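You operate a simulated robot arm through the tools that you are given. There is no shell and no other tool. Be economical: measure what you need, move in short steps, check, and stop when the job is done.

You run a simulated robot arm. Do the job below in one go: nothing can be reset, and whatever is moved stays where it is left.

Task
Switch the iron on, set it to high and give 2 shots of steam; dial and socket off after.
Fine: it stays on its rest.
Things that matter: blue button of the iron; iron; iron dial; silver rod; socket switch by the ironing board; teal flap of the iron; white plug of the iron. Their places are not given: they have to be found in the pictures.

It is judged by the outcome, as a careful person would: the job done as asked, and still so three seconds after it is handed in. It fails if anything else is knocked over, pushed out of place, dropped, spilled or broken.

Robot
A 6-joint arm with a two-finger parallel gripper, fixed in place. Base frame: the origin is at the foot of the arm, x ahead of it, y to its left, z up. Units: m, degrees, N and s.
With the tool pointing down near the work surface it reaches from about 0.18 to 0.76 m from the base axis. Its first joint turns from -166.0 to 166.0 degrees. Payload 3.91 kg.
Tool frame: the origin (TCP) lies between the finger pads and is the grasp point; the fingertips stand 0.03 m ahead of it; z points along the fingers, y is the line along which they close. The gripper opens to 0.11 m. The fingers are 0.02 m wide and 0.01 m thick; the gripper's body (0.048 by 0.112 m) begins 0.055 m behind the TCP.
Orientation is that of the tool frame in the base frame, as a unit quaternion [x, y, z, w]. With the fingers straight down and closing along the base's y, the tool's x points along the base's -x, its y along +y and its z along -z.

Tools
- The arm moves only by the tool jog_arm. Its argument "rows" is a list of rows, each a list of 3 entries, a list of its own where there are three numbers: the shift along the tool's x, y, z in m, then the turn, a rotation vector about the tool's x, y, z in degrees, then the gripper command, from -1 (shut) to 1 (fully open), values between in proportion. In form: [[[tx, ty, tz], [rx, ry, rz], fingers], ...]. A call has 1 to 10 rows; each row is the pose to reach, as a shift and turn from the pose commanded when the call began, along the tool's axes at that moment. A row lasts 0.2 s, in which the tool goes at most 0.05 m and 8.6 degrees; a call with a longer step from one row to the next is refused whole, and so is a gripper value outside its range. Where a pose cannot be reached the arm comes as near as it can. A force on the tool above 60 N (or 10 N above the force at the start of the call, whichever is more), or a blocked arm, ends the call early, and 0.2 s more pass. Each finger travels about 0.045 m/s and halts on what it meets, pressing with about 26 N; the grip force reading is that of the motor and also rises with nothing between the fingers. The clock runs only during rows and for 0.2 s after the last one: add rows that repeat a pose to give the fingers time. It gives the time, the measured TCP pose, the force on the tool (base axes), the opening and the grip force at its end, in the units of the frame above (readings bear some noise), with the torque about the TCP (base axes, N m) and any sound that the robot's microphone picked up.
- Cameras (640 x 400 px; columns grow to the right, rows downward): "scene" is fixed at [0.2099, 0.6492, 1.5995]; the picture's right is [-1.00, -0.04, 0.00], its down [-0.04, 0.90, -0.43] and it looks along [0.02, -0.43, -0.90] (base axes); focal length 214 px, centre (320, 200). "wrist" rides on the gripper at [0.071, 0.022, -0.107] in the tool frame; the picture's right is [-0.29, 0.96, 0.00], its down [-0.76, -0.23, -0.61] and it looks along [-0.58, -0.18, 0.79] (tool axes); focal length 243 px, centre (320, 200).
- grab_frame(camera): a new picture of that camera. No time passes.
- slide_trunk(by): slides the trunk up (or, below 0, down) by that many m; the arm rides with it, the base frame stays. It gives what a move gives, with no picture.
- pixel_to_xyz(camera, pixels): there is no depth. For up to 12 entries [column, row, z] of the newest picture of that camera ("zoom" is the newest enlarged one), the place [x, y] in the base frame at which the ray of that pixel passes the height z, good to about 0.002 m, but the place of the scene camera against the robot may be out by one fixed shift of up to 0.025 m in any direction. No time passes.
- inspect(camera, box): a new picture of the part [left, top, right, bottom] of that camera's present view, enlarged. No time passes.
- job_done(): hands the job in; it is judged then, once.

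Work in short steps. Measure before you move; look again where a grasp or a placing could have gone wrong, and mend it. You have 80 turns and 34 pictures in all, those below and enlarged ones among them. Open the gripper and draw the arm clear of the work before you hand the job in, unless the task says otherwise; then end with one line.

The tools are called after "Call:" as name(argument=value, ...) on one line, values as JSON. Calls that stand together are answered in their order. jog_arm: Moves the arm, as the interface text tells. Its arguments: {"type":"object","properties":{"rows":{"type":"array","items":{"type":"array"}}},"required":["rows"]} The other tools are called the same way: slide_trunk (by) slides the trunk up or down; grab_frame (camera) takes a picture; pixel_to_xyz (camera, pixels) gives the place at which the rays of pixels pass given heights; inspect (camera, box) takes an enlarged picture of a part of a camera's view; job_done () hands the job in.

At the start:

```text
clock: 0.0
ee_pos: [0.2048, 0.2536, 1.3122]
ee_rot: [0.001, 1.0, 0.0, 0.0]
ft_force: [0.2, -0.1, 0.7]
moment: [0.02, -0.03, 0.02]
finger_gap: 0.11
grip_force: 0.1
trunk travel left (down, up): [-0.525, 0.065]
```

scene: 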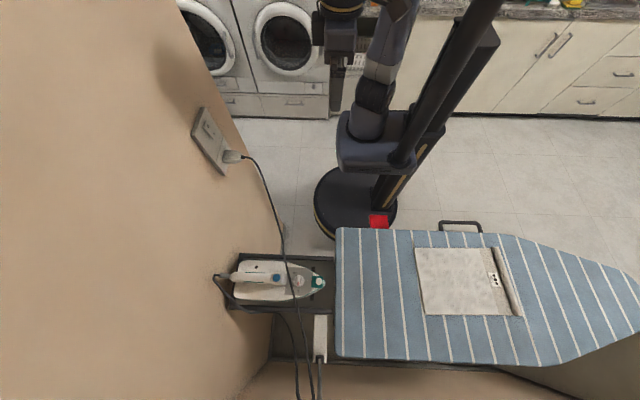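
wrist: 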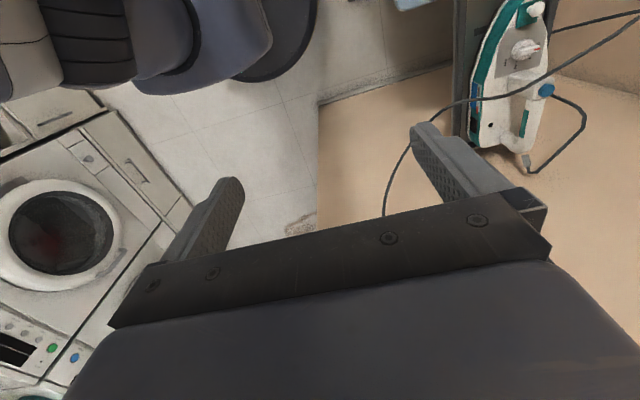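

The scene shows the iron on its rest near (275,280) and the socket plate near (210,140). I enlarge both.

Call:
inspect(camera="scene", box=[200, 230, 350, 324])

Call:
inspect(camera="scene", box=[170, 90, 270, 190])

Call:
inspect(camera="wrist", box=[420, 0, 640, 180])

```text
4.26 times, centred on (275, 277) of scene
```

zoom: 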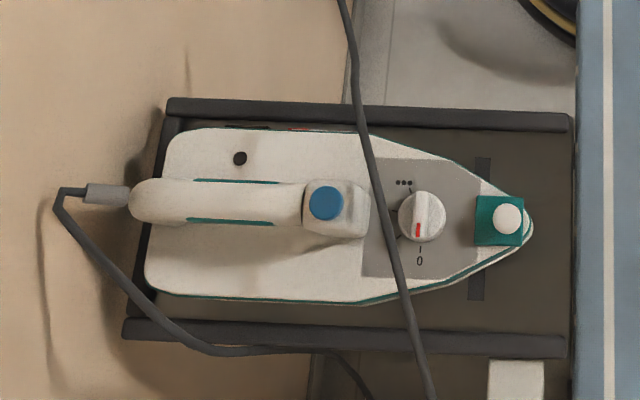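

```text
4.00 times, centred on (220, 140) of scene
```

zoom: 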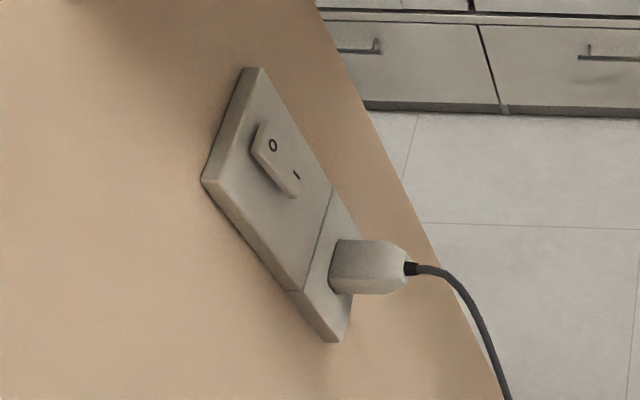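

```text
2.22 times, centred on (530, 90) of wrist
```

zoom: 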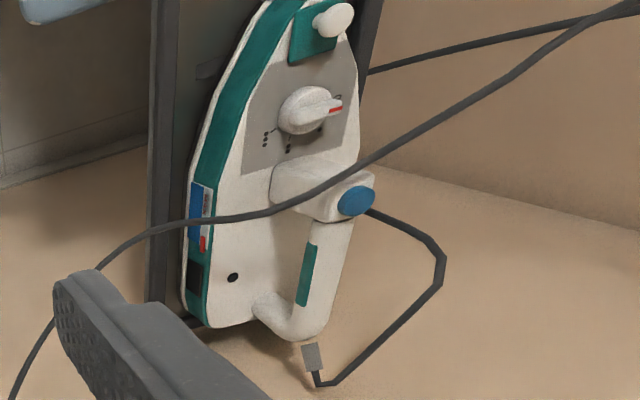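

The blue button triangulates from both cameras to about (0.33, 0.59, 1.00), and the socket plate looks to be on a wall near x≈0.5, y≈0.3, z≈1.19. I tilt the tool towards the wall to see the switch.

Call:
jog_arm(rows=[[[0, 0, 0], [0, -8.5, 0], 1], [[0, 0, 0], [0, -17, 0], 1], [[0, 0, 0], [0, -25.5, 0], 1], [[0, 0, 0], [0, -34, 0], 1], [[0, 0, 0], [0, -42.5, 0], 1], [[0, 0, 0], [0, -51, 0], 1], [[0, 0, 0], [0, -59.5, 0], 1], [[0, 0, 0], [0, -68, 0], 1], [[0, 0, 0], [0, -76.5, 0], 1], [[0, 0, 0], [0, -85, 0], 1]])

Call:
grab_frame(camera="wrist")

```text
clock: 2.2
ee_pos: [0.2036, 0.2528, 1.3123]
ee_rot: [0.0, 0.737, 0.0, 0.676]
ft_force: [0.3, -0.4, -0.3]
moment: [-0.01, -0.01, 0.0]
finger_gap: 0.1097
grip_force: 0.1
trunk travel left (down, up): [-0.525, 0.065]
```

```text
28 pictures are left
```

wrist: 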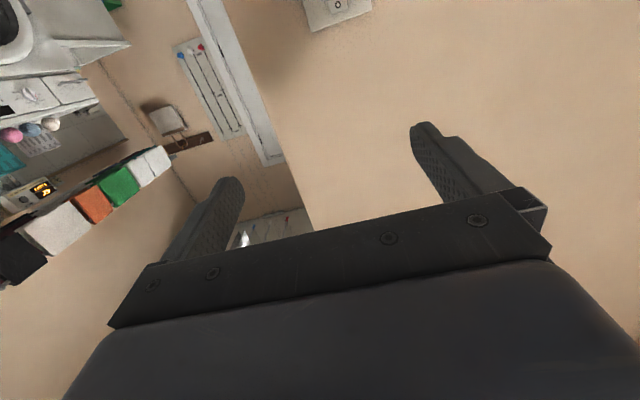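

The switch plate appears at the top edge (335,8), i.e. below the tool. I lower the tool about 0.12 m and look again.

Call:
jog_arm(rows=[[[0.04, 0, 0], [0, -5, 0], 0], [[0.08, 0, 0], [0, -5, 0], -1], [[0.12, 0, 0], [0, -5, 0], -1], [[0.12, 0, 0], [0, -5, 0], -1], [[0.12, 0, 0], [0, -5, 0], -1], [[0.12, 0, 0], [0, -5, 0], -1], [[0.12, 0, 0], [0, -5, 0], -1]])

Call:
grab_frame(camera="wrist")

```text
clock: 3.8
ee_pos: [0.1943, 0.2535, 1.1943]
ee_rot: [0.0, 0.707, -0.001, 0.707]
ft_force: [-0.4, -0.1, 0.2]
moment: [-0.01, 0.0, 0.03]
finger_gap: 0.0
grip_force: 26.9
trunk travel left (down, up): [-0.525, 0.065]
```

```text
27 pictures are left
```

wrist: 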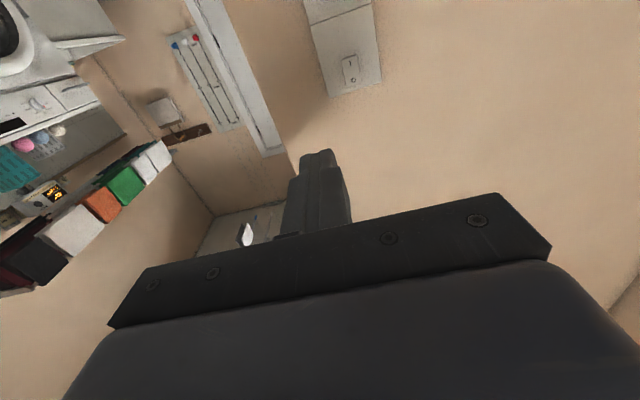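

The rocker is at wrist (350,69), inverted view. I enlarge it to read its state.

Call:
inspect(camera="wrist", box=[300, 0, 400, 110])

```text
3.64 times, centred on (350, 55) of wrist
```

zoom: 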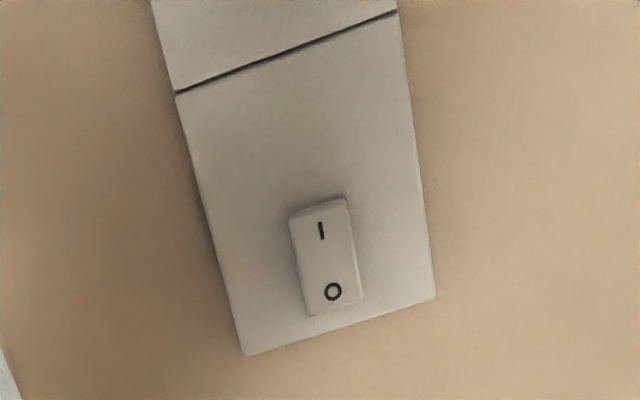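

The "I" end (base-lower) stands proud, so the socket is off. I align with it and approach to x≈0.38 to refine the distance.

Call:
jog_arm(rows=[[[0, 0.02, 0.04], [0, 0, 0], -1], [[0, 0.035, 0.08], [0, 0, 0], -1], [[0, 0.0475, 0.12], [0, 0, 0], -1], [[0, 0.0475, 0.16], [0, 0, 0], -1], [[0, 0.0475, 0.186], [0, 0, 0], -1], [[0, 0.0475, 0.186], [0, 0, 0], -1]])

Call:
grab_frame(camera="wrist")

Call:
inspect(camera="scene", box=[170, 70, 350, 190])

```text
clock: 5.2
ee_pos: [0.3801, 0.3004, 1.192]
ee_rot: [0.0, 0.707, 0.0, 0.707]
ft_force: [-0.5, 0.0, -1.1]
moment: [0.01, -0.01, 0.01]
finger_gap: 0.0
grip_force: 26.0
trunk travel left (down, up): [-0.525, 0.065]
```

```text
25 pictures are left
```

wrist: 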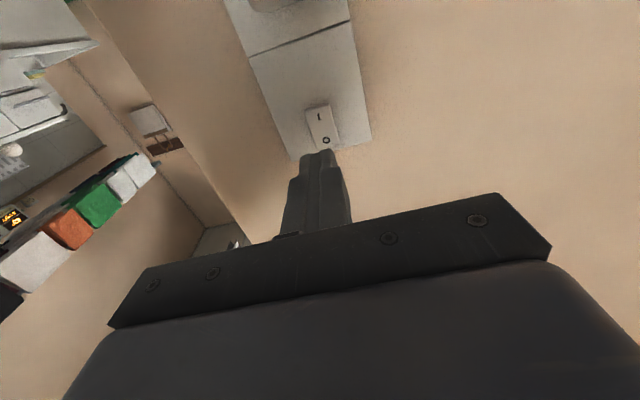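

```text
3.33 times, centred on (260, 130) of scene
```

zoom: 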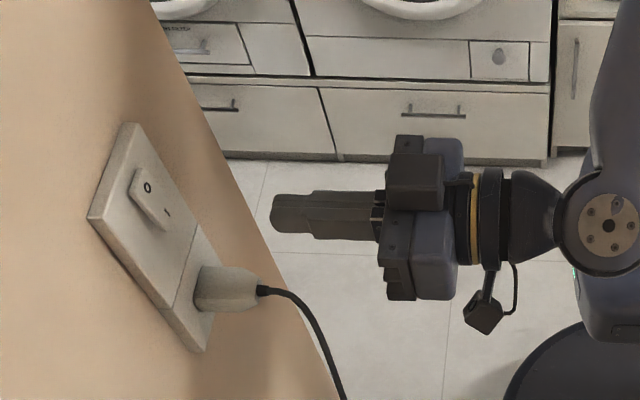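

Triangulated: "I" at (0.488, 0.300, 1.190), "O" at z≈1.213; fingertip contact expected at TCP x≈0.458. I press the I end gently in small steps.

Call:
jog_arm(rows=[[[0.004, 0, 0.04], [0, 0, 0], -1], [[0.004, 0, 0.068], [0, 0, 0], -1], [[0.004, 0, 0.073], [0, 0, 0], -1], [[0.004, 0, 0.077], [0, 0, 0], -1], [[0.004, 0, 0.081], [0, 0, 0], -1], [[0.004, 0, 0.084], [0, 0, 0], -1]])

```text
clock: 6.6
ee_pos: [0.4586, 0.3012, 1.1893]
ee_rot: [-0.001, 0.707, 0.0, 0.707]
ft_force: [-40.1, -5.1, -12.5]
moment: [0.54, -0.01, -0.12]
finger_gap: 0.0
grip_force: 26.2
trunk travel left (down, up): [-0.525, 0.065]
```

It met about 40 N at x≈0.459 with no click reported. I back off and look.

Call:
jog_arm(rows=[[[0, 0, -0.03], [0, 0, 0], -1], [[0, 0, -0.07], [0, 0, 0], -1], [[0, 0, -0.08], [0, 0, 0], -1]])

Call:
inspect(camera="wrist", box=[270, 70, 370, 170])

Call:
inspect(camera="scene", box=[170, 90, 270, 190])

```text
clock: 7.4
ee_pos: [0.3833, 0.3001, 1.1895]
ee_rot: [0.0, 0.707, -0.001, 0.707]
ft_force: [0.6, 0.1, 0.5]
moment: [0.03, 0.04, 0.01]
finger_gap: 0.0003
grip_force: 26.3
trunk travel left (down, up): [-0.525, 0.065]
```

```text
4.00 times, centred on (320, 120) of wrist
```

zoom: 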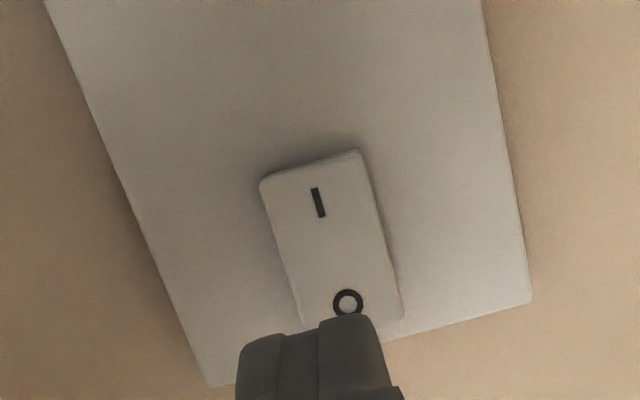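

```text
4.00 times, centred on (220, 140) of scene
```

zoom: 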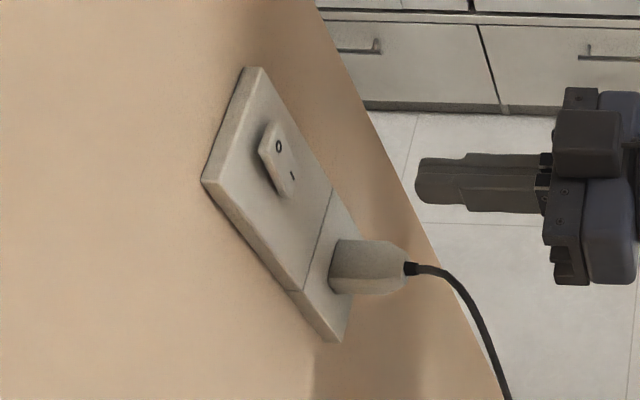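

The rocker has tilted the other way (O end now proud), so the socket is on. I retract, raise and turn the tool back downward.

Call:
jog_arm(rows=[[[-0.0, 0, -0.04], [0, 0, 0], -1], [[-0.02, 0, -0.08], [0, 8.5, 0], -1], [[-0.04, 0, -0.12], [0, 17, 0], -1], [[-0.06, 0, -0.15], [0, 25.5, 0], -1], [[-0.08, 0, -0.18], [0, 34, 0], -1], [[-0.1, 0, -0.18], [0, 42.5, 0], -1], [[-0.12, 0, -0.18], [0, 51, 0], -1], [[-0.12, 0, -0.18], [0, 59.5, 0], -1], [[-0.12, 0, -0.18], [0, 68, 0], -1], [[-0.12, 0, -0.18], [0, 76.5, 0], -1]])

```text
clock: 9.6
ee_pos: [0.2027, 0.3009, 1.3096]
ee_rot: [-0.001, 0.993, 0.0, 0.118]
ft_force: [-0.7, -1.1, -0.1]
moment: [-0.01, 0.02, -0.01]
finger_gap: 0.0
grip_force: 25.9
trunk travel left (down, up): [-0.525, 0.065]
```

Tool is nearly down again; I finish the turn and slide over toward the iron, then look.

Call:
jog_arm(rows=[[[0, 0.04, 0], [0, 7, 0], -1], [[0, 0.08, 0], [0, 13.5, 0], -1], [[0, 0.12, 0], [0, 13.5, 0], -1], [[0, 0.16, 0], [0, 13.5, 0], -1], [[0, 0.2, 0], [0, 13.5, 0], -1], [[0, 0.24, 0], [0, 13.5, 0], -1], [[0, 0.24, 0], [0, 13.5, 0], -1]])

Call:
grab_frame(camera="wrist")

```text
clock: 11.2
ee_pos: [0.1994, 0.5232, 1.2852]
ee_rot: [-0.001, 1.0, 0.002, 0.002]
ft_force: [-0.5, 0.1, -0.6]
moment: [-0.01, 0.0, 0.01]
finger_gap: 0.0
grip_force: 25.7
out of reach, approached as far as the arm can: row 5, 6, 7
trunk travel left (down, up): [-0.525, 0.065]
```

```text
21 pictures are left
```

wrist: 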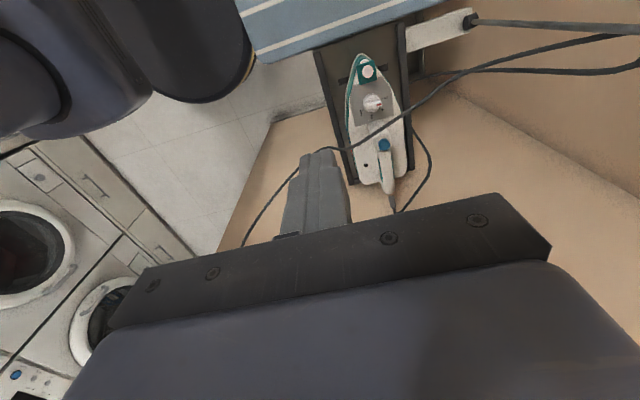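

The iron is now clear in the wrist view: blue button (384,144), dial (372,103), flap (367,70), and a cable crossing over it. I enlarge for the cable routing and the rod.

Call:
inspect(camera="wrist", box=[310, 40, 450, 220])

Call:
inspect(camera="scene", box=[200, 230, 400, 400])

```text
2.22 times, centred on (380, 130) of wrist
```

zoom: 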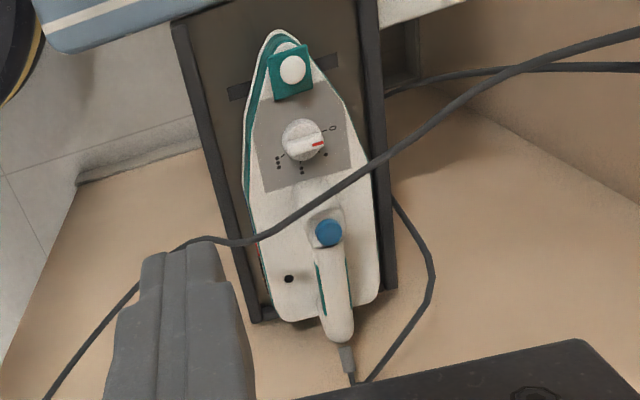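

```text
2.35 times, centred on (300, 315) of scene
```

zoom: 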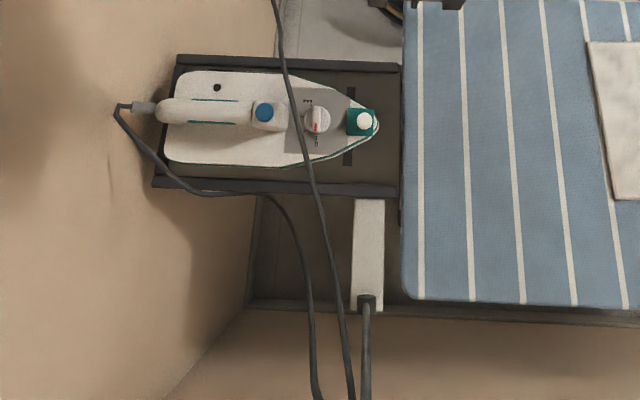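

The cable hangs roughly over (0.29, 0.61) at z≈1.02, between dial and button, so I'll keep clear of it. I descend on the nose (−x) side for a close-up of the dial.

Call:
jog_arm(rows=[[[0, 0, 0.04], [0, 0, 0], -1], [[0, 0, 0.08], [0, 0, 0], -1], [[0, 0.01, 0.12], [0, 0, 0], -1], [[0, 0.02, 0.16], [0, 0, 0], -1], [[0, 0.03, 0.19], [0, 0, 0], -1], [[0, 0.03, 0.19], [0, 0, 0], -1]])

Call:
grab_frame(camera="wrist")

```text
clock: 12.6
ee_pos: [0.1994, 0.5527, 1.0952]
ee_rot: [-0.001, 1.0, 0.001, 0.0]
ft_force: [0.8, -0.2, 0.2]
moment: [0.01, -0.01, -0.01]
finger_gap: 0.0001
grip_force: 25.6
trunk travel left (down, up): [-0.525, 0.065]
```

```text
18 pictures are left
```

wrist: 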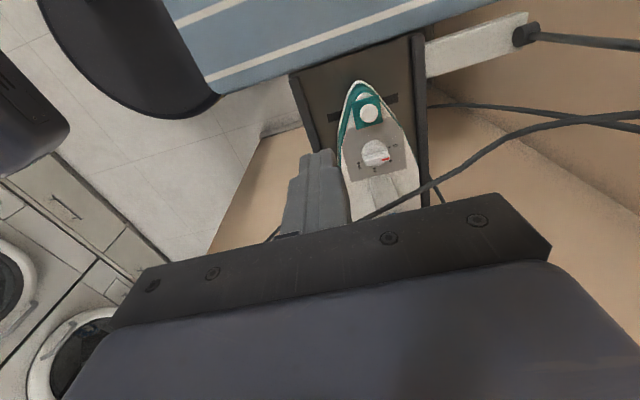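

Dial is at (376,152). I enlarge it.

Call:
inspect(camera="wrist", box=[330, 75, 440, 215])

```text
2.86 times, centred on (385, 145) of wrist
```

zoom: 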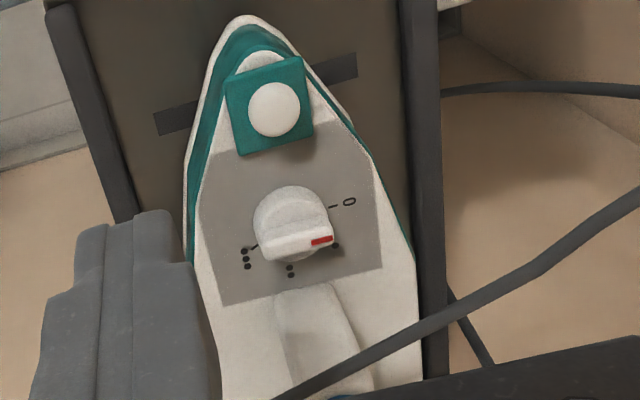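

Dial ridge top is at about (0.281, 0.600, 0.931), iron face z≈0.915; the cable runs about 2 cm to the handle side of the dial at z≈1.01. I will come in leaning back 40° toward −x to stay clear of it, so first I tilt.

Call:
jog_arm(rows=[[[0, 0, 0], [0, -8, 0], -0.6], [[0, 0, 0], [0, -16, 0], -0.2], [[0, 0, 0], [0, -24, 0], 0], [[0, 0, 0], [0, -32, 0], 0], [[0, 0, 0], [0, -40, 0], 0], [[0, 0, 0], [0, -40, 0], 0]])

```text
clock: 14.0
ee_pos: [0.2011, 0.5541, 1.0959]
ee_rot: [-0.001, 0.939, 0.0, 0.343]
ft_force: [-0.6, 0.5, -0.2]
moment: [0.01, -0.01, 0.02]
finger_gap: 0.055
grip_force: 0.1
trunk travel left (down, up): [-0.525, 0.065]
```

Next, yaw about the vertical by +46° (start of the stroke) while moving to the pre-grasp point.

Call:
jog_arm(rows=[[[0.004, 0, 0.015], [-4.93, 0, -5.87], 0], [[0.009, 0, 0.03], [-9.86, 0, -11.74], 0], [[0.013, 0.001, 0.045], [-14.8, 0, -17.6], 0], [[0.017, 0.001, 0.06], [-19.7, 0, -23.5], 0], [[0.022, 0.002, 0.075], [-24.65, 0, -29.35], 0], [[0.0255, 0.001, 0.09], [-29.6, 0, -35.2], 0], [[0.0255, 0.001, 0.09], [-29.6, 0, -35.2], 0]])

Call:
grab_frame(camera="wrist")

Call:
inspect(camera="scene", box=[220, 220, 370, 314])

```text
clock: 15.6
ee_pos: [0.2393, 0.5554, 1.0097]
ee_rot: [-0.367, 0.865, 0.134, 0.314]
ft_force: [0.6, -0.1, -0.5]
moment: [0.01, -0.02, -0.01]
finger_gap: 0.0551
grip_force: 0.0
trunk travel left (down, up): [-0.525, 0.065]
```

```text
16 pictures are left
```

wrist: 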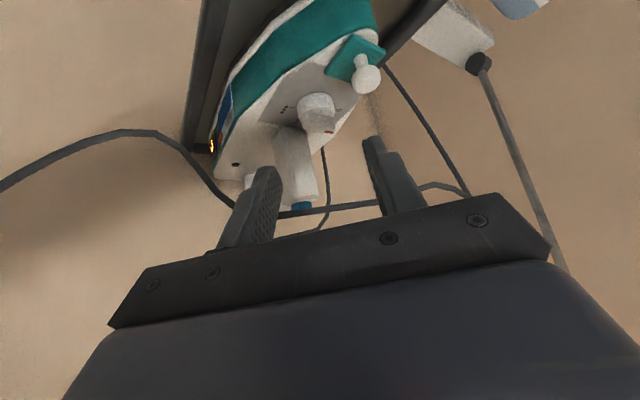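

```text
4.26 times, centred on (295, 267) of scene
```

zoom: 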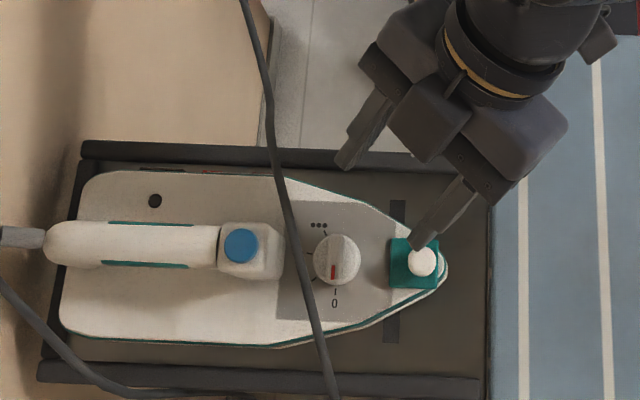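

White knob on the flap (0.221,0.598,0.946) and handle are clear of the finger paths with a slightly narrower opening (0.045) and yaw 38°. I advance to about 12 mm short of the dial and look.

Call:
jog_arm(rows=[[[0.0014, 0.0079, 0.0193], [5.1, 0, 6.1], -0.18], [[0.0015, 0.006, 0.035], [5.1, 0, 6.1], -0.18], [[0.0016, 0.005, 0.05], [5.1, 0, 6.1], -0.18], [[0.0017, 0.0036, 0.0671], [5.1, 0, 6.1], -0.18], [[0.0017, 0.0036, 0.0671], [5.1, 0, 6.1], -0.18]])

Call:
grab_frame(camera="wrist")

```text
clock: 16.8
ee_pos: [0.2653, 0.5897, 0.9589]
ee_rot: [-0.306, 0.889, 0.112, 0.323]
ft_force: [0.8, -0.4, 0.0]
moment: [-0.02, 0.0, 0.04]
finger_gap: 0.0447
grip_force: 0.1
trunk travel left (down, up): [-0.525, 0.065]
```

```text
14 pictures are left
```

wrist: 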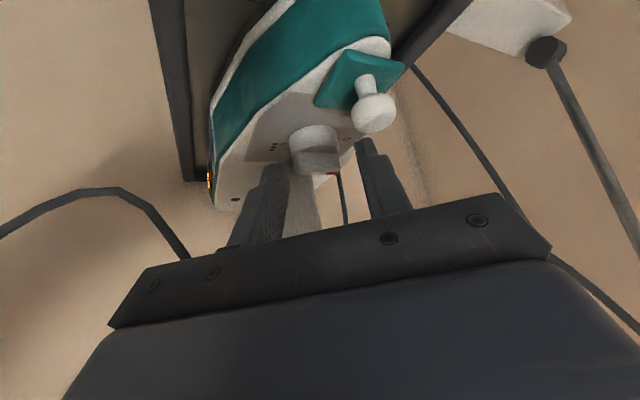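

The dial sits centred between the fingers (~col 316). I advance the last 13 mm and close on it.

Call:
jog_arm(rows=[[[0.0008, -0.0008, 0.007], [0, 0, 0], -0.18], [[0.0015, -0.0016, 0.0129], [0, 0, 0], -0.18], [[0.0015, -0.0016, 0.0129], [0, 0, 0], -0.5], [[0.0015, -0.0016, 0.0129], [0, 0, 0], -0.5], [[0.0015, -0.0016, 0.0129], [0, 0, 0], -0.5]])

```text
clock: 18.0
ee_pos: [0.2738, 0.5915, 0.9479]
ee_rot: [-0.307, 0.888, 0.112, 0.323]
ft_force: [-0.1, 1.8, 0.0]
moment: [0.12, -0.05, -0.03]
finger_gap: 0.031
grip_force: 25.9
trunk travel left (down, up): [-0.525, 0.065]
```

Gripped: gap 0.031, side force small. Now turn clockwise (seen from above) about the dial axis for a 52° stroke.

Call:
jog_arm(rows=[[[-0.0001, 0.0016, 0.0001], [5.14, 0, 6.13], -0.6], [[-0.0003, 0.0032, 0.0003], [10.3, 0, 12.26], -0.6], [[-0.0008, 0.0047, 0.0006], [15.4, 0, 18.4], -0.6], [[-0.0013, 0.0062, 0.0011], [20.6, 0, 24.5], -0.6], [[-0.0021, 0.0075, 0.0017], [25.7, 0, 30.6], -0.6], [[-0.0029, 0.0086, 0.0024], [30.9, 0, 36.8], -0.6], [[-0.0034, 0.0091, 0.0029], [33.4, 0, 39.8], -0.6]])

Call:
inspect(camera="scene", box=[230, 225, 350, 300])

```text
clock: 19.6
ee_pos: [0.2702, 0.6012, 0.9479]
ee_rot: [0.114, 0.932, -0.042, 0.34]
ft_force: [-0.9, 3.5, -0.5]
moment: [-0.03, -0.48, 0.07]
finger_gap: 0.0308
grip_force: 25.8
trunk travel left (down, up): [-0.525, 0.065]
```

```text
5.33 times, centred on (290, 262) of scene
```

zoom: 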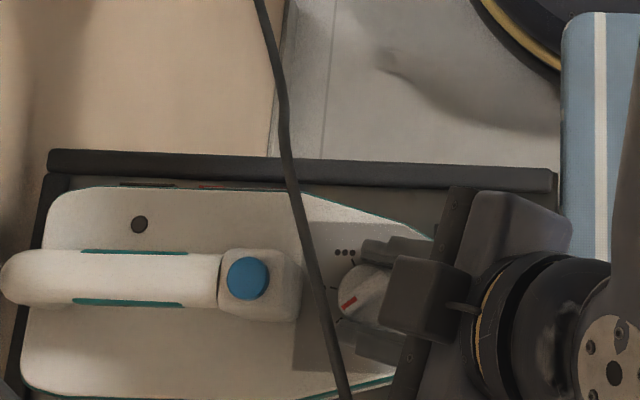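

The pointer moved ~50° and the cable remains clear. I release, rotate back in place, and take a second stroke.

Call:
jog_arm(rows=[[[0, 0, 0], [0, 0, 0], -0.18], [[0, 0, 0], [0, 0, 0], -0.18], [[-0.0001, -0.0016, 0.0001], [-5.14, 0, -6.13], -0.18], [[-0.0003, -0.0032, 0.0003], [-10.3, 0, -12.26], -0.18], [[-0.0008, -0.0047, 0.0006], [-15.4, 0, -18.4], -0.18], [[-0.0013, -0.0062, 0.0011], [-20.6, 0, -24.5], -0.18], [[-0.0021, -0.0075, 0.0017], [-25.7, 0, -30.6], -0.18], [[-0.0029, -0.0086, 0.0024], [-30.9, 0, -36.8], -0.18], [[-0.0034, -0.0091, 0.0029], [-33.4, 0, -39.8], -0.18], [[-0.0034, -0.0091, 0.0029], [-33.4, 0, -39.8], -0.18]])

Call:
jog_arm(rows=[[[0, 0, 0], [0, 0, 0], -0.6], [[0, 0, 0], [0, 0, 0], -0.6], [[0, 0, 0], [0, 0, 0], -0.6], [[-0.0001, 0.0016, 0.0001], [5.14, 0, 6.13], -0.6], [[-0.0003, 0.0032, 0.0003], [10.3, 0, 12.26], -0.6], [[-0.0008, 0.0047, 0.0006], [15.4, 0, 18.4], -0.6], [[-0.0013, 0.0062, 0.0011], [20.6, 0, 24.5], -0.6], [[-0.0021, 0.0075, 0.0017], [25.7, 0, 30.6], -0.6], [[-0.0029, 0.0086, 0.0024], [30.9, 0, 36.8], -0.6], [[-0.0034, 0.0091, 0.0029], [33.4, 0, 39.8], -0.6]])

Call:
inspect(camera="scene", box=[230, 225, 350, 300])

```text
clock: 21.8
ee_pos: [0.2726, 0.5917, 0.9467]
ee_rot: [-0.307, 0.888, 0.112, 0.323]
ft_force: [0.5, 0.3, 0.2]
moment: [0.0, 0.01, -0.02]
finger_gap: 0.0449
grip_force: 0.0
trunk travel left (down, up): [-0.525, 0.065]
```

```text
clock: 24.0
ee_pos: [0.2699, 0.6014, 0.9479]
ee_rot: [0.115, 0.933, -0.042, 0.339]
ft_force: [1.1, 1.2, 0.5]
moment: [0.02, -0.22, 0.03]
finger_gap: 0.0313
grip_force: 26.1
trunk travel left (down, up): [-0.525, 0.065]
```

```text
5.33 times, centred on (290, 262) of scene
```

zoom: 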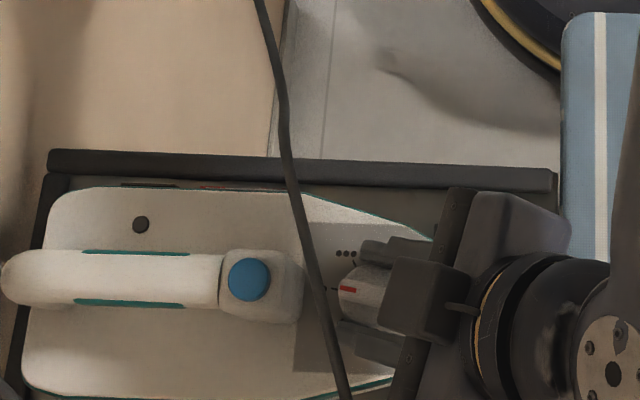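

Pointer is now at the "••" mark; the "•••" tick is roughly 55–60° further. Third stroke.

Call:
jog_arm(rows=[[[0, 0, 0], [0, 0, 0], -0.18], [[0, 0, 0], [0, 0, 0], -0.18], [[-0.0001, -0.0016, 0.0001], [-5.14, 0, -6.13], -0.18], [[-0.0003, -0.0032, 0.0003], [-10.3, 0, -12.26], -0.18], [[-0.0008, -0.0047, 0.0006], [-15.4, 0, -18.4], -0.18], [[-0.0013, -0.0062, 0.0011], [-20.6, 0, -24.5], -0.18], [[-0.0021, -0.0075, 0.0017], [-25.7, 0, -30.6], -0.18], [[-0.0029, -0.0086, 0.0024], [-30.9, 0, -36.8], -0.18], [[-0.0034, -0.0091, 0.0029], [-33.4, 0, -39.8], -0.18], [[-0.0034, -0.0091, 0.0029], [-33.4, 0, -39.8], -0.18]])

Call:
jog_arm(rows=[[[0, 0, 0], [0, 0, 0], -0.6], [[0, 0, 0], [0, 0, 0], -0.6], [[0, 0, 0], [0, 0, 0], -0.6], [[-0.0001, 0.0016, 0.0001], [5.14, 0, 6.13], -0.6], [[-0.0003, 0.0032, 0.0003], [10.3, 0, 12.26], -0.6], [[-0.0008, 0.0047, 0.0006], [15.4, 0, 18.4], -0.6], [[-0.0013, 0.0062, 0.0011], [20.6, 0, 24.5], -0.6], [[-0.0021, 0.0075, 0.0017], [25.7, 0, 30.6], -0.6], [[-0.0029, 0.0086, 0.0024], [30.9, 0, 36.8], -0.6], [[-0.0034, 0.0091, 0.0029], [33.4, 0, 39.8], -0.6]])

Call:
inspect(camera="scene", box=[270, 250, 320, 300])

```text
clock: 26.2
ee_pos: [0.2722, 0.5911, 0.9476]
ee_rot: [-0.307, 0.888, 0.112, 0.323]
ft_force: [0.8, 0.4, -0.2]
moment: [0.03, 0.03, -0.03]
finger_gap: 0.0453
grip_force: 0.0
trunk travel left (down, up): [-0.525, 0.065]
```

```text
clock: 28.4
ee_pos: [0.2705, 0.6016, 0.9483]
ee_rot: [0.114, 0.933, -0.041, 0.338]
ft_force: [-0.2, 3.9, 0.7]
moment: [0.13, -0.1, 0.18]
finger_gap: 0.0313
grip_force: 25.5
trunk travel left (down, up): [-0.525, 0.065]
```

```text
8.00 times, centred on (295, 275) of scene
```

zoom: 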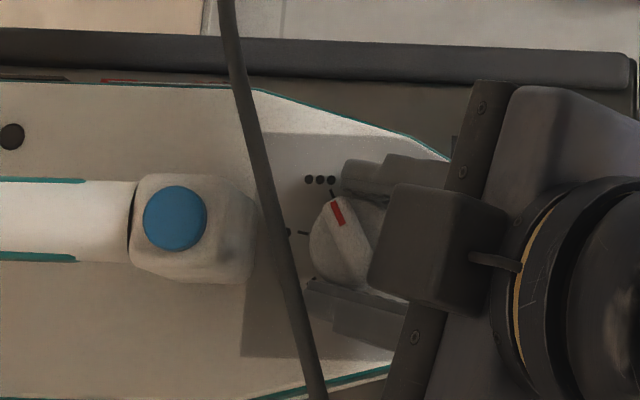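

The pointer lines up with the "•••" tick. I release and withdraw back along the tool axis, then up.

Call:
jog_arm(rows=[[[0, 0, 0], [0, 0, 0], -0.18], [[0, 0, 0], [0, 0, 0], -0.18], [[0, 0, -0.02], [0, 0, 0], -0.18], [[0, 0, -0.05], [0, 0, 0], -0.18], [[0, 0, -0.09], [0, 0, 0], -0.5], [[-0.025, 0, -0.12], [0, 0, 0], -1], [[-0.05, 0, -0.15], [0, 0, 0], -1], [[-0.07, 0, -0.17], [0, 0, 0], -1], [[-0.07, 0, -0.17], [0, 0, 0], -1]])

Call:
inspect(camera="scene", box=[220, 240, 340, 315])

```text
clock: 30.4
ee_pos: [0.2157, 0.6139, 1.1233]
ee_rot: [0.114, 0.933, -0.042, 0.34]
ft_force: [0.4, -0.2, 0.3]
moment: [0.02, 0.03, 0.04]
finger_gap: 0.0
grip_force: 26.2
trunk travel left (down, up): [-0.525, 0.065]
```

```text
5.33 times, centred on (280, 278) of scene
```

zoom: 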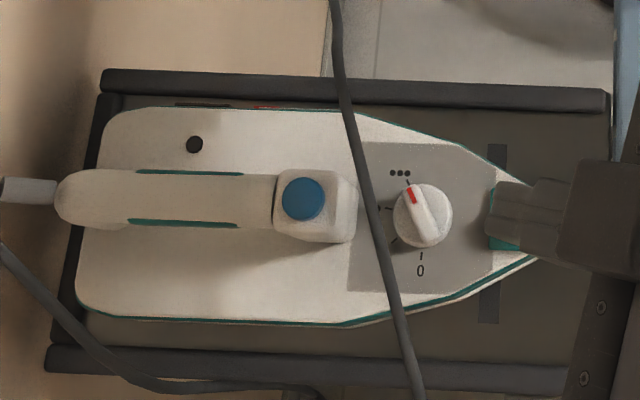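

Dial is on "•••". Now I straighten the tool and move above the blue button, crossing well over the cable.

Call:
jog_arm(rows=[[[0, 0, 0], [0, 8, 0], -1], [[0, 0, 0], [0, 16, 0], -1], [[0, 0, 0], [0, 24, 0], -1], [[0, 0, 0], [0, 32, 0], -1], [[0, 0, 0], [0, 40, 0], -1], [[-0.024, 0.003, 0.017], [0, 40, 0], -1], [[-0.048, 0.006, 0.034], [0, 40, 0], -1], [[-0.072, 0.009, 0.051], [0, 40, 0], -1], [[-0.0958, 0.0126, 0.0674], [0, 40, 0], -1], [[-0.0958, 0.0126, 0.0674], [0, 40, 0], -1]])

Call:
grab_frame(camera="wrist")

```text
clock: 32.6
ee_pos: [0.3321, 0.5938, 1.1303]
ee_rot: [0.12, 0.993, 0.001, 0.0]
ft_force: [-0.5, -0.7, 0.6]
moment: [0.01, 0.02, 0.0]
finger_gap: 0.0
grip_force: 25.8
out of reach, approached as far as the arm can: row 9, 10
trunk travel left (down, up): [-0.525, 0.065]
```

```text
9 pictures are left
```

wrist: 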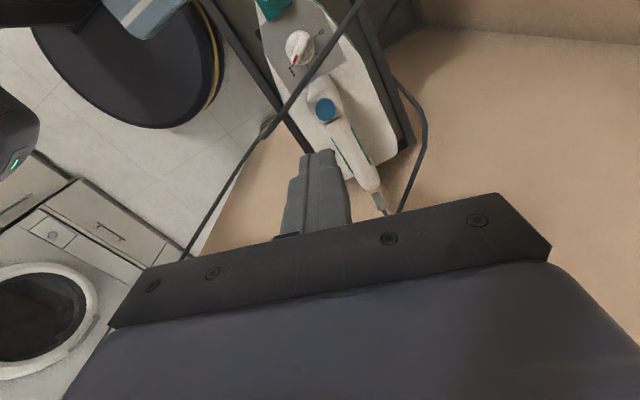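

Button confirmed at (0.3325, 0.5986). I descend and press once, in small steps, then come up slightly.

Call:
jog_arm(rows=[[[0.001, 0.0039, 0.04], [0, 0, 0], -1], [[0.001, 0.0039, 0.08], [0, 0, 0], -1], [[0.001, 0.0039, 0.093], [0, 0, 0], -1], [[0.001, 0.0039, 0.097], [0, 0, 0], -1], [[0.001, 0.0039, 0.1], [0, 0, 0], -1], [[0.001, 0.0039, 0.103], [0, 0, 0], -1]])

```text
clock: 34.0
ee_pos: [0.3313, 0.5995, 1.028]
ee_rot: [0.121, 0.993, 0.0, 0.001]
ft_force: [-0.6, 0.8, 1.9]
moment: [-0.01, 0.01, 0.0]
finger_gap: 0.0001
grip_force: 26.2
trunk travel left (down, up): [-0.525, 0.065]
```

Only ~2 N so far; contact is just beginning. I continue down a few mm.

Call:
jog_arm(rows=[[[0, 0, 0.002], [0, 0, 0], -1], [[0, 0, 0.004], [0, 0, 0], -1], [[0, 0, 0.006], [0, 0, 0], -1]])

```text
clock: 34.8
ee_pos: [0.3308, 0.5985, 1.0226]
ee_rot: [0.121, 0.993, 0.002, 0.001]
ft_force: [2.3, 3.9, 12.8]
moment: [0.15, -0.03, 0.01]
finger_gap: 0.0
grip_force: 26.0
trunk travel left (down, up): [-0.525, 0.065]
heard: click
```

A click was heard: first shot. I release fully.

Call:
jog_arm(rows=[[[0, 0, -0.01], [0, 0, 0], -1], [[0, 0, -0.015], [0, 0, 0], -1], [[0, 0, -0.015], [0, 0, 0], -1], [[0, 0, -0.015], [0, 0, 0], -1]])

Call:
inspect(camera="scene", box=[200, 215, 360, 315])

```text
clock: 35.8
ee_pos: [0.3298, 0.5976, 1.0365]
ee_rot: [0.121, 0.993, -0.001, 0.0]
ft_force: [0.0, -0.9, 0.1]
moment: [-0.02, 0.0, -0.01]
finger_gap: 0.0
grip_force: 25.5
trunk travel left (down, up): [-0.525, 0.065]
```

```text
4.00 times, centred on (280, 265) of scene
```

zoom: 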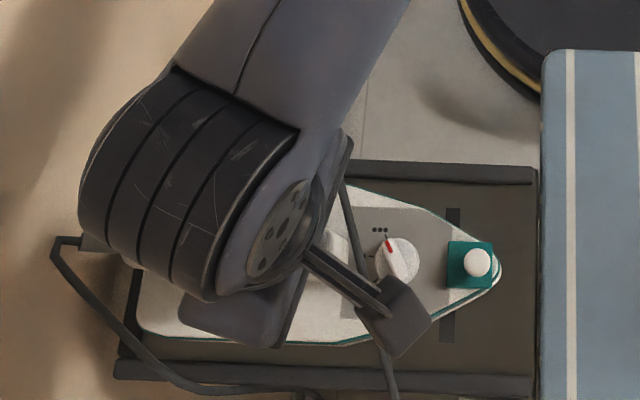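

No steam is visible from above, and the iron's side panel seemed to glow earlier. Before the second shot I lift, back off and look at that panel.

Call:
jog_arm(rows=[[[0, 0, -0.04], [0, 0, 0], -1], [[0, 0, -0.08], [0, 0, 0], -1], [[0.04, 0, -0.09], [0, 0, 0], -1], [[0.08, 0, -0.1], [0, 0, -7], -1], [[0.12, 0, -0.12], [0, 0, -14], -1], [[0.12, -0.04, -0.14], [0, 0, -14], -1], [[0.12, -0.08, -0.16], [0, 0, -14], -1], [[0.1, -0.12, -0.17], [0, 0, -14], -1], [[0.08, -0.16, -0.17], [0, 0, -14], -1], [[0.08, -0.19, -0.17], [0, 0, -14], -1]])

Call:
inspect(camera="wrist", box=[370, 60, 530, 220])

```text
clock: 38.0
ee_pos: [0.2064, 0.4322, 1.2084]
ee_rot: [-0.001, 1.0, 0.001, 0.0]
ft_force: [0.4, -0.2, -0.2]
moment: [-0.02, -0.03, -0.01]
finger_gap: 0.0
grip_force: 25.7
trunk travel left (down, up): [-0.525, 0.065]
```

```text
2.50 times, centred on (450, 140) of wrist
```

zoom: 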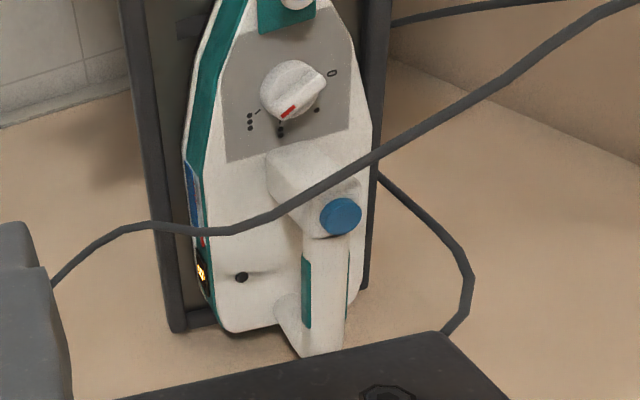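

The side panel is lit (orange) around wrist (402,168). I enlarge it to read it.

Call:
inspect(camera="wrist", box=[386, 150, 418, 182])

```text
12.50 times, centred on (402, 166) of wrist
```

zoom: 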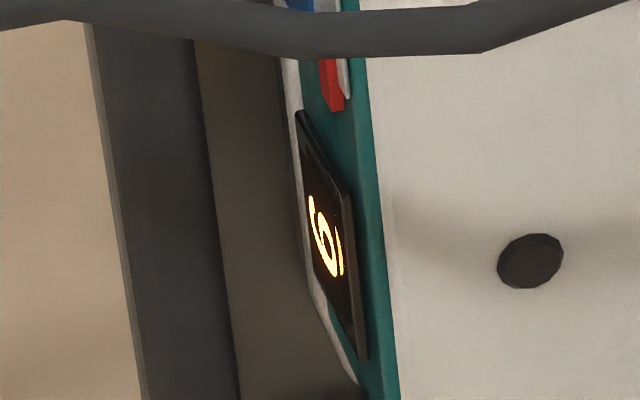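

The panel shows some icon, too foreshortened to read. I turn the tool to face +y to view it straight on: first yaw.

Call:
jog_arm(rows=[[[0, 0, 0], [0, 0, -8.5], -1], [[0, 0, 0], [0, 0, -17], -1], [[0, 0, 0], [0, 0, -25.5], -1], [[0, 0, 0], [0, 0, -34], -1], [[0, 0, 0], [0, 0, -42.5], -1], [[0, 0, 0], [0, 0, -51], -1], [[0, 0, 0], [0, 0, -59.5], -1], [[0, 0, 0], [0, 0, -68], -1], [[0, 0, 0], [0, 0, -76.5], -1], [[0, 0, 0], [0, 0, -85], -1]])

Call:
jog_arm(rows=[[[0, -0.01, 0.03], [0, -8, 0], -1], [[0, -0.02, 0.06], [0, -16, 0], -1], [[0, -0.03, 0.09], [0, -24, 0], -1], [[0, -0.04, 0.12], [0, -32, 0], -1], [[0, -0.05, 0.15], [0, -40, 0], -1], [[0, -0.05, 0.17], [0, -40, 0], -1], [[0, -0.05, 0.17], [0, -40, 0], -1]])

Call:
grab_frame(camera="wrist")

```text
clock: 40.2
ee_pos: [0.208, 0.4329, 1.2066]
ee_rot: [-0.677, 0.736, 0.0, 0.0]
ft_force: [-0.3, -0.8, 1.2]
moment: [0.02, -0.01, 0.0]
finger_gap: 0.0002
grip_force: 26.4
trunk travel left (down, up): [-0.525, 0.065]
```

```text
clock: 41.8
ee_pos: [0.2578, 0.4284, 1.0361]
ee_rot: [-0.635, 0.693, 0.232, 0.252]
ft_force: [1.5, 0.4, 0.6]
moment: [-0.02, 0.0, 0.01]
finger_gap: 0.0001
grip_force: 26.3
trunk travel left (down, up): [-0.525, 0.065]
```

```text
5 pictures are left
```

wrist: 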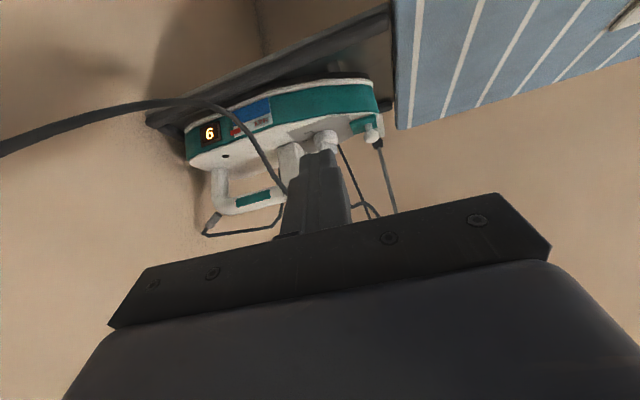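

The panel is a digit display: "6" in this inverted view, so it reads "9" upright; it is powered. I straighten up, lift over the cable and return above the button for the second shot.

Call:
jog_arm(rows=[[[-0.02, 0, -0.025], [0, 8, 0], -1], [[-0.04, 0, -0.05], [0, 16, 0], -1], [[-0.0514, 0, -0.0613], [0, 24, 0], -1], [[-0.0514, 0, -0.0613], [0, 32, 0], -1], [[-0.0514, 0, -0.0613], [0, 40, 0], -1], [[-0.083, -0.015, -0.031], [0, 40, 0], -1], [[-0.115, -0.03, 0.0], [0, 40, 0], -1], [[-0.147, -0.0445, 0.03], [0, 40, 0], -1], [[-0.1787, -0.0591, 0.0598], [0, 40, 0], -1], [[-0.1787, -0.0591, 0.0598], [0, 40, 0], -1]])

```text
clock: 44.0
ee_pos: [0.3293, 0.5991, 1.1055]
ee_rot: [-0.676, 0.737, 0.0, -0.001]
ft_force: [0.3, 1.5, -0.1]
moment: [0.0, 0.02, -0.02]
finger_gap: 0.0
grip_force: 25.4
trunk travel left (down, up): [-0.525, 0.065]
```

Positioned over the button; second press, ending at the depth where the first click came.

Call:
jog_arm(rows=[[[0, -0.002, 0.04], [0, 0, 0], -1], [[0, -0.002, 0.066], [0, 0, 0], -1], [[0, -0.002, 0.075], [0, 0, 0], -1], [[0, -0.002, 0.079], [0, 0, 0], -1], [[0, -0.002, 0.082], [0, 0, 0], -1], [[0, -0.002, 0.084], [0, 0, 0], -1]])

```text
clock: 45.4
ee_pos: [0.3311, 0.5979, 1.0231]
ee_rot: [-0.676, 0.737, 0.001, 0.002]
ft_force: [-2.9, 1.8, 11.4]
moment: [0.08, 0.07, -0.04]
finger_gap: 0.0002
grip_force: 26.1
trunk travel left (down, up): [-0.525, 0.065]
heard: click
```

Second click: two shots given. I lift off and return to the panel view to confirm the display's response.

Call:
jog_arm(rows=[[[0, 0, -0.045], [0, 0, 0], -1], [[0, 0, -0.09], [0, 0, 0], -1], [[0.044, 0.0145, -0.09], [0, 0, 0], -1], [[0.088, 0.029, -0.09], [0, 0, 0], -1], [[0.132, 0.0435, -0.09], [0, -8, 0], -1], [[0.1757, 0.0579, -0.09], [0, -16, 0], -1], [[0.1757, 0.0579, -0.065], [0, -24, 0], -1], [[0.1757, 0.0579, -0.04], [0, -32, 0], -1], [[0.1757, 0.0579, -0.013], [0, -40, 0], -1], [[0.1757, 0.0579, -0.013], [0, -40, 0], -1]])

Call:
inspect(camera="wrist", box=[140, 70, 400, 232])

```text
clock: 47.6
ee_pos: [0.261, 0.427, 1.0351]
ee_rot: [-0.635, 0.693, 0.231, 0.252]
ft_force: [0.3, -0.1, 0.8]
moment: [0.03, 0.0, -0.05]
finger_gap: 0.0
grip_force: 26.0
trunk travel left (down, up): [-0.525, 0.065]
```

```text
2.46 times, centred on (270, 151) of wrist
```

zoom: 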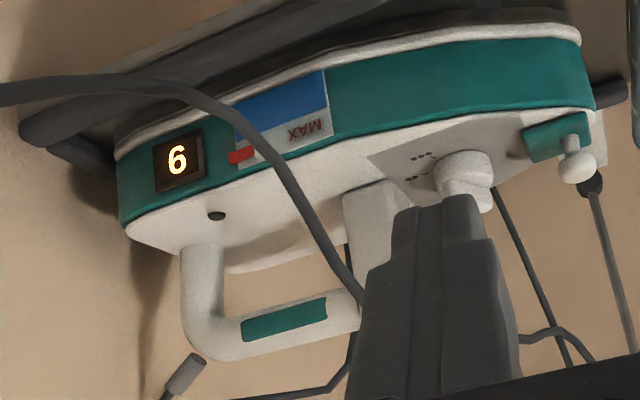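

The display still reads "9" upright and the iron is undisturbed; two presses, two clicks. Now the dial must go back to 0: I swing the tool round to face +x again, up and clear of the iron.

Call:
jog_arm(rows=[[[-0.0144, 0.0072, 0.001], [5.47, 0, 6.51], -1], [[-0.0289, 0.0143, 0.002], [10.94, 0, 13.02], -1], [[-0.0433, 0.0215, 0.003], [16.4, 0, 19.5], -1], [[-0.0578, 0.0286, 0.004], [21.9, 0, 26.0], -1], [[-0.0722, 0.0358, 0.005], [27.35, 0, 32.55], -1], [[-0.0866, 0.0429, 0.006], [32.8, 0, 39.1], -1], [[-0.1011, 0.05, 0.007], [38.3, 0, 45.6], -0.6], [[-0.1155, 0.0572, 0.008], [43.8, 0, 52.1], -0.3], [[-0.13, 0.0644, 0.009], [49.2, 0, 58.6], -0.18], [[-0.1444, 0.0715, 0.0102], [54.7, 0, 65.1], -0.18]])

```text
clock: 49.8
ee_pos: [0.2008, 0.5522, 1.1194]
ee_rot: [0.0, 0.939, 0.0, 0.343]
ft_force: [0.7, -0.2, 0.0]
moment: [-0.02, -0.02, -0.02]
finger_gap: 0.0448
grip_force: 0.1
trunk travel left (down, up): [-0.525, 0.065]
```

Now to the pre-grasp point at yaw −14° and down along the tool axis onto the dial (the same line I left it by).

Call:
jog_arm(rows=[[[0.014, 0.0154, 0.0242], [4.5, 0, 5.36], -0.18], [[0.028, 0.0308, 0.0484], [9.0, 0, 10.7], -0.18], [[0.042, 0.0462, 0.0726], [9.0, 0, 10.7], -0.18], [[0.0559, 0.0617, 0.0968], [9.0, 0, 10.7], -0.18], [[0.0561, 0.0576, 0.122], [9.0, 0, 10.7], -0.18], [[0.0564, 0.0535, 0.149], [9.0, 0, 10.7], -0.18], [[0.0568, 0.0493, 0.1758], [9.0, 0, 10.7], -0.18], [[0.0568, 0.0493, 0.1758], [9.0, 0, 10.7], -0.18]])

```text
clock: 51.6
ee_pos: [0.2681, 0.6, 0.9484]
ee_rot: [0.113, 0.933, -0.04, 0.34]
ft_force: [-0.9, -0.1, -0.5]
moment: [-0.01, 0.04, -0.02]
finger_gap: 0.045
grip_force: 0.0
trunk travel left (down, up): [-0.525, 0.065]
```

In place without contact. Close and turn counter-clockwise 52°.

Call:
jog_arm(rows=[[[0, 0, 0], [0, 0, 0], -0.6], [[0, 0, 0], [0, 0, 0], -0.6], [[0, 0, 0], [0, 0, 0], -0.6], [[-0.0001, -0.0016, 0.0001], [-5.14, 0, -6.13], -0.6], [[-0.0003, -0.0032, 0.0003], [-10.3, 0, -12.26], -0.6], [[-0.0008, -0.0047, 0.0006], [-15.4, 0, -18.4], -0.6], [[-0.0013, -0.0062, 0.0011], [-20.6, 0, -24.5], -0.6], [[-0.0021, -0.0075, 0.0017], [-25.7, 0, -30.6], -0.6], [[-0.0029, -0.0086, 0.0024], [-30.9, 0, -36.8], -0.6], [[-0.0034, -0.0091, 0.0029], [-33.4, 0, -39.8], -0.6]])

Call:
jog_arm(rows=[[[0, 0, 0], [0, 0, 0], -0.18], [[0, 0, 0], [0, 0, 0], -0.18], [[-0.0001, 0.0016, 0.0001], [5.14, 0, 6.13], -0.18], [[-0.0003, 0.0032, 0.0003], [10.3, 0, 12.26], -0.18], [[-0.0008, 0.0047, 0.0006], [15.4, 0, 18.4], -0.18], [[-0.0013, 0.0062, 0.0011], [20.6, 0, 24.5], -0.18], [[-0.0021, 0.0075, 0.0017], [25.7, 0, 30.6], -0.18], [[-0.0029, 0.0086, 0.0024], [30.9, 0, 36.8], -0.18], [[-0.0034, 0.0091, 0.0029], [33.4, 0, 39.8], -0.18], [[-0.0034, 0.0091, 0.0029], [33.4, 0, 39.8], -0.18]])

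Call:
jog_arm(rows=[[[0, 0, 0], [0, 0, 0], -0.6], [[0, 0, 0], [0, 0, 0], -0.6], [[0, 0, 0], [0, 0, 0], -0.6], [[-0.0001, -0.0016, 0.0001], [-5.14, 0, -6.13], -0.6], [[-0.0003, -0.0032, 0.0003], [-10.3, 0, -12.26], -0.6], [[-0.0008, -0.0047, 0.0006], [-15.4, 0, -18.4], -0.6], [[-0.0013, -0.0062, 0.0011], [-20.6, 0, -24.5], -0.6], [[-0.0021, -0.0075, 0.0017], [-25.7, 0, -30.6], -0.6], [[-0.0029, -0.0086, 0.0024], [-30.9, 0, -36.8], -0.6], [[-0.0034, -0.0091, 0.0029], [-33.4, 0, -39.8], -0.6]])

```text
clock: 53.8
ee_pos: [0.271, 0.5906, 0.9481]
ee_rot: [-0.307, 0.888, 0.111, 0.323]
ft_force: [-1.5, -3.0, -0.5]
moment: [-0.01, 0.27, -0.01]
finger_gap: 0.0302
grip_force: 25.9
trunk travel left (down, up): [-0.525, 0.065]
```

```text
clock: 56.0
ee_pos: [0.2697, 0.6001, 0.9493]
ee_rot: [0.114, 0.933, -0.041, 0.339]
ft_force: [0.0, 0.0, 0.2]
moment: [0.01, -0.02, 0.03]
finger_gap: 0.045
grip_force: 0.0
trunk travel left (down, up): [-0.525, 0.065]
```

```text
clock: 58.2
ee_pos: [0.2706, 0.589, 0.948]
ee_rot: [-0.307, 0.888, 0.111, 0.324]
ft_force: [1.8, -5.6, 7.8]
moment: [-0.01, 0.01, -0.1]
finger_gap: 0.0307
grip_force: 25.7
trunk travel left (down, up): [-0.525, 0.065]
```

Two return strokes went smoothly; the third follows, then release and withdraw for a check.

Call:
jog_arm(rows=[[[0, 0, 0], [0, 0, 0], -0.18], [[0, 0, 0], [0, 0, 0], -0.18], [[-0.0001, 0.0016, 0.0001], [5.14, 0, 6.13], -0.18], [[-0.0003, 0.0032, 0.0003], [10.3, 0, 12.26], -0.18], [[-0.0008, 0.0047, 0.0006], [15.4, 0, 18.4], -0.18], [[-0.0013, 0.0062, 0.0011], [20.6, 0, 24.5], -0.18], [[-0.0021, 0.0075, 0.0017], [25.7, 0, 30.6], -0.18], [[-0.0029, 0.0086, 0.0024], [30.9, 0, 36.8], -0.18], [[-0.0034, 0.0091, 0.0029], [33.4, 0, 39.8], -0.18], [[-0.0034, 0.0091, 0.0029], [33.4, 0, 39.8], -0.18]])

Call:
jog_arm(rows=[[[0, 0, 0], [0, 0, 0], -0.6], [[0, 0, 0], [0, 0, 0], -0.6], [[0, 0, 0], [0, 0, 0], -0.6], [[-0.0001, -0.0016, 0.0001], [-5.14, 0, -6.13], -0.6], [[-0.0003, -0.0032, 0.0003], [-10.3, 0, -12.26], -0.6], [[-0.0008, -0.0047, 0.0006], [-15.4, 0, -18.4], -0.6], [[-0.0013, -0.0062, 0.0011], [-20.6, 0, -24.5], -0.6], [[-0.0021, -0.0075, 0.0017], [-25.7, 0, -30.6], -0.6], [[-0.0029, -0.0086, 0.0024], [-30.9, 0, -36.8], -0.6], [[-0.0034, -0.0091, 0.0029], [-33.4, 0, -39.8], -0.6]])

Call:
inspect(camera="scene", box=[270, 250, 320, 300])

```text
clock: 60.4
ee_pos: [0.2688, 0.6002, 0.9471]
ee_rot: [0.114, 0.933, -0.042, 0.34]
ft_force: [0.2, -0.1, -0.4]
moment: [-0.02, 0.0, -0.01]
finger_gap: 0.045
grip_force: 0.0
trunk travel left (down, up): [-0.525, 0.065]
```

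```text
clock: 62.6
ee_pos: [0.2709, 0.5893, 0.9489]
ee_rot: [-0.307, 0.888, 0.111, 0.324]
ft_force: [-0.6, -6.7, 0.4]
moment: [-0.27, 0.19, -0.34]
finger_gap: 0.0307
grip_force: 25.6
trunk travel left (down, up): [-0.525, 0.065]
```

```text
8.00 times, centred on (295, 275) of scene
```

zoom: 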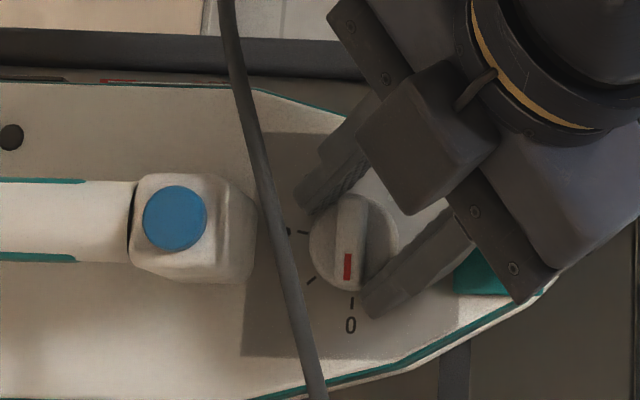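

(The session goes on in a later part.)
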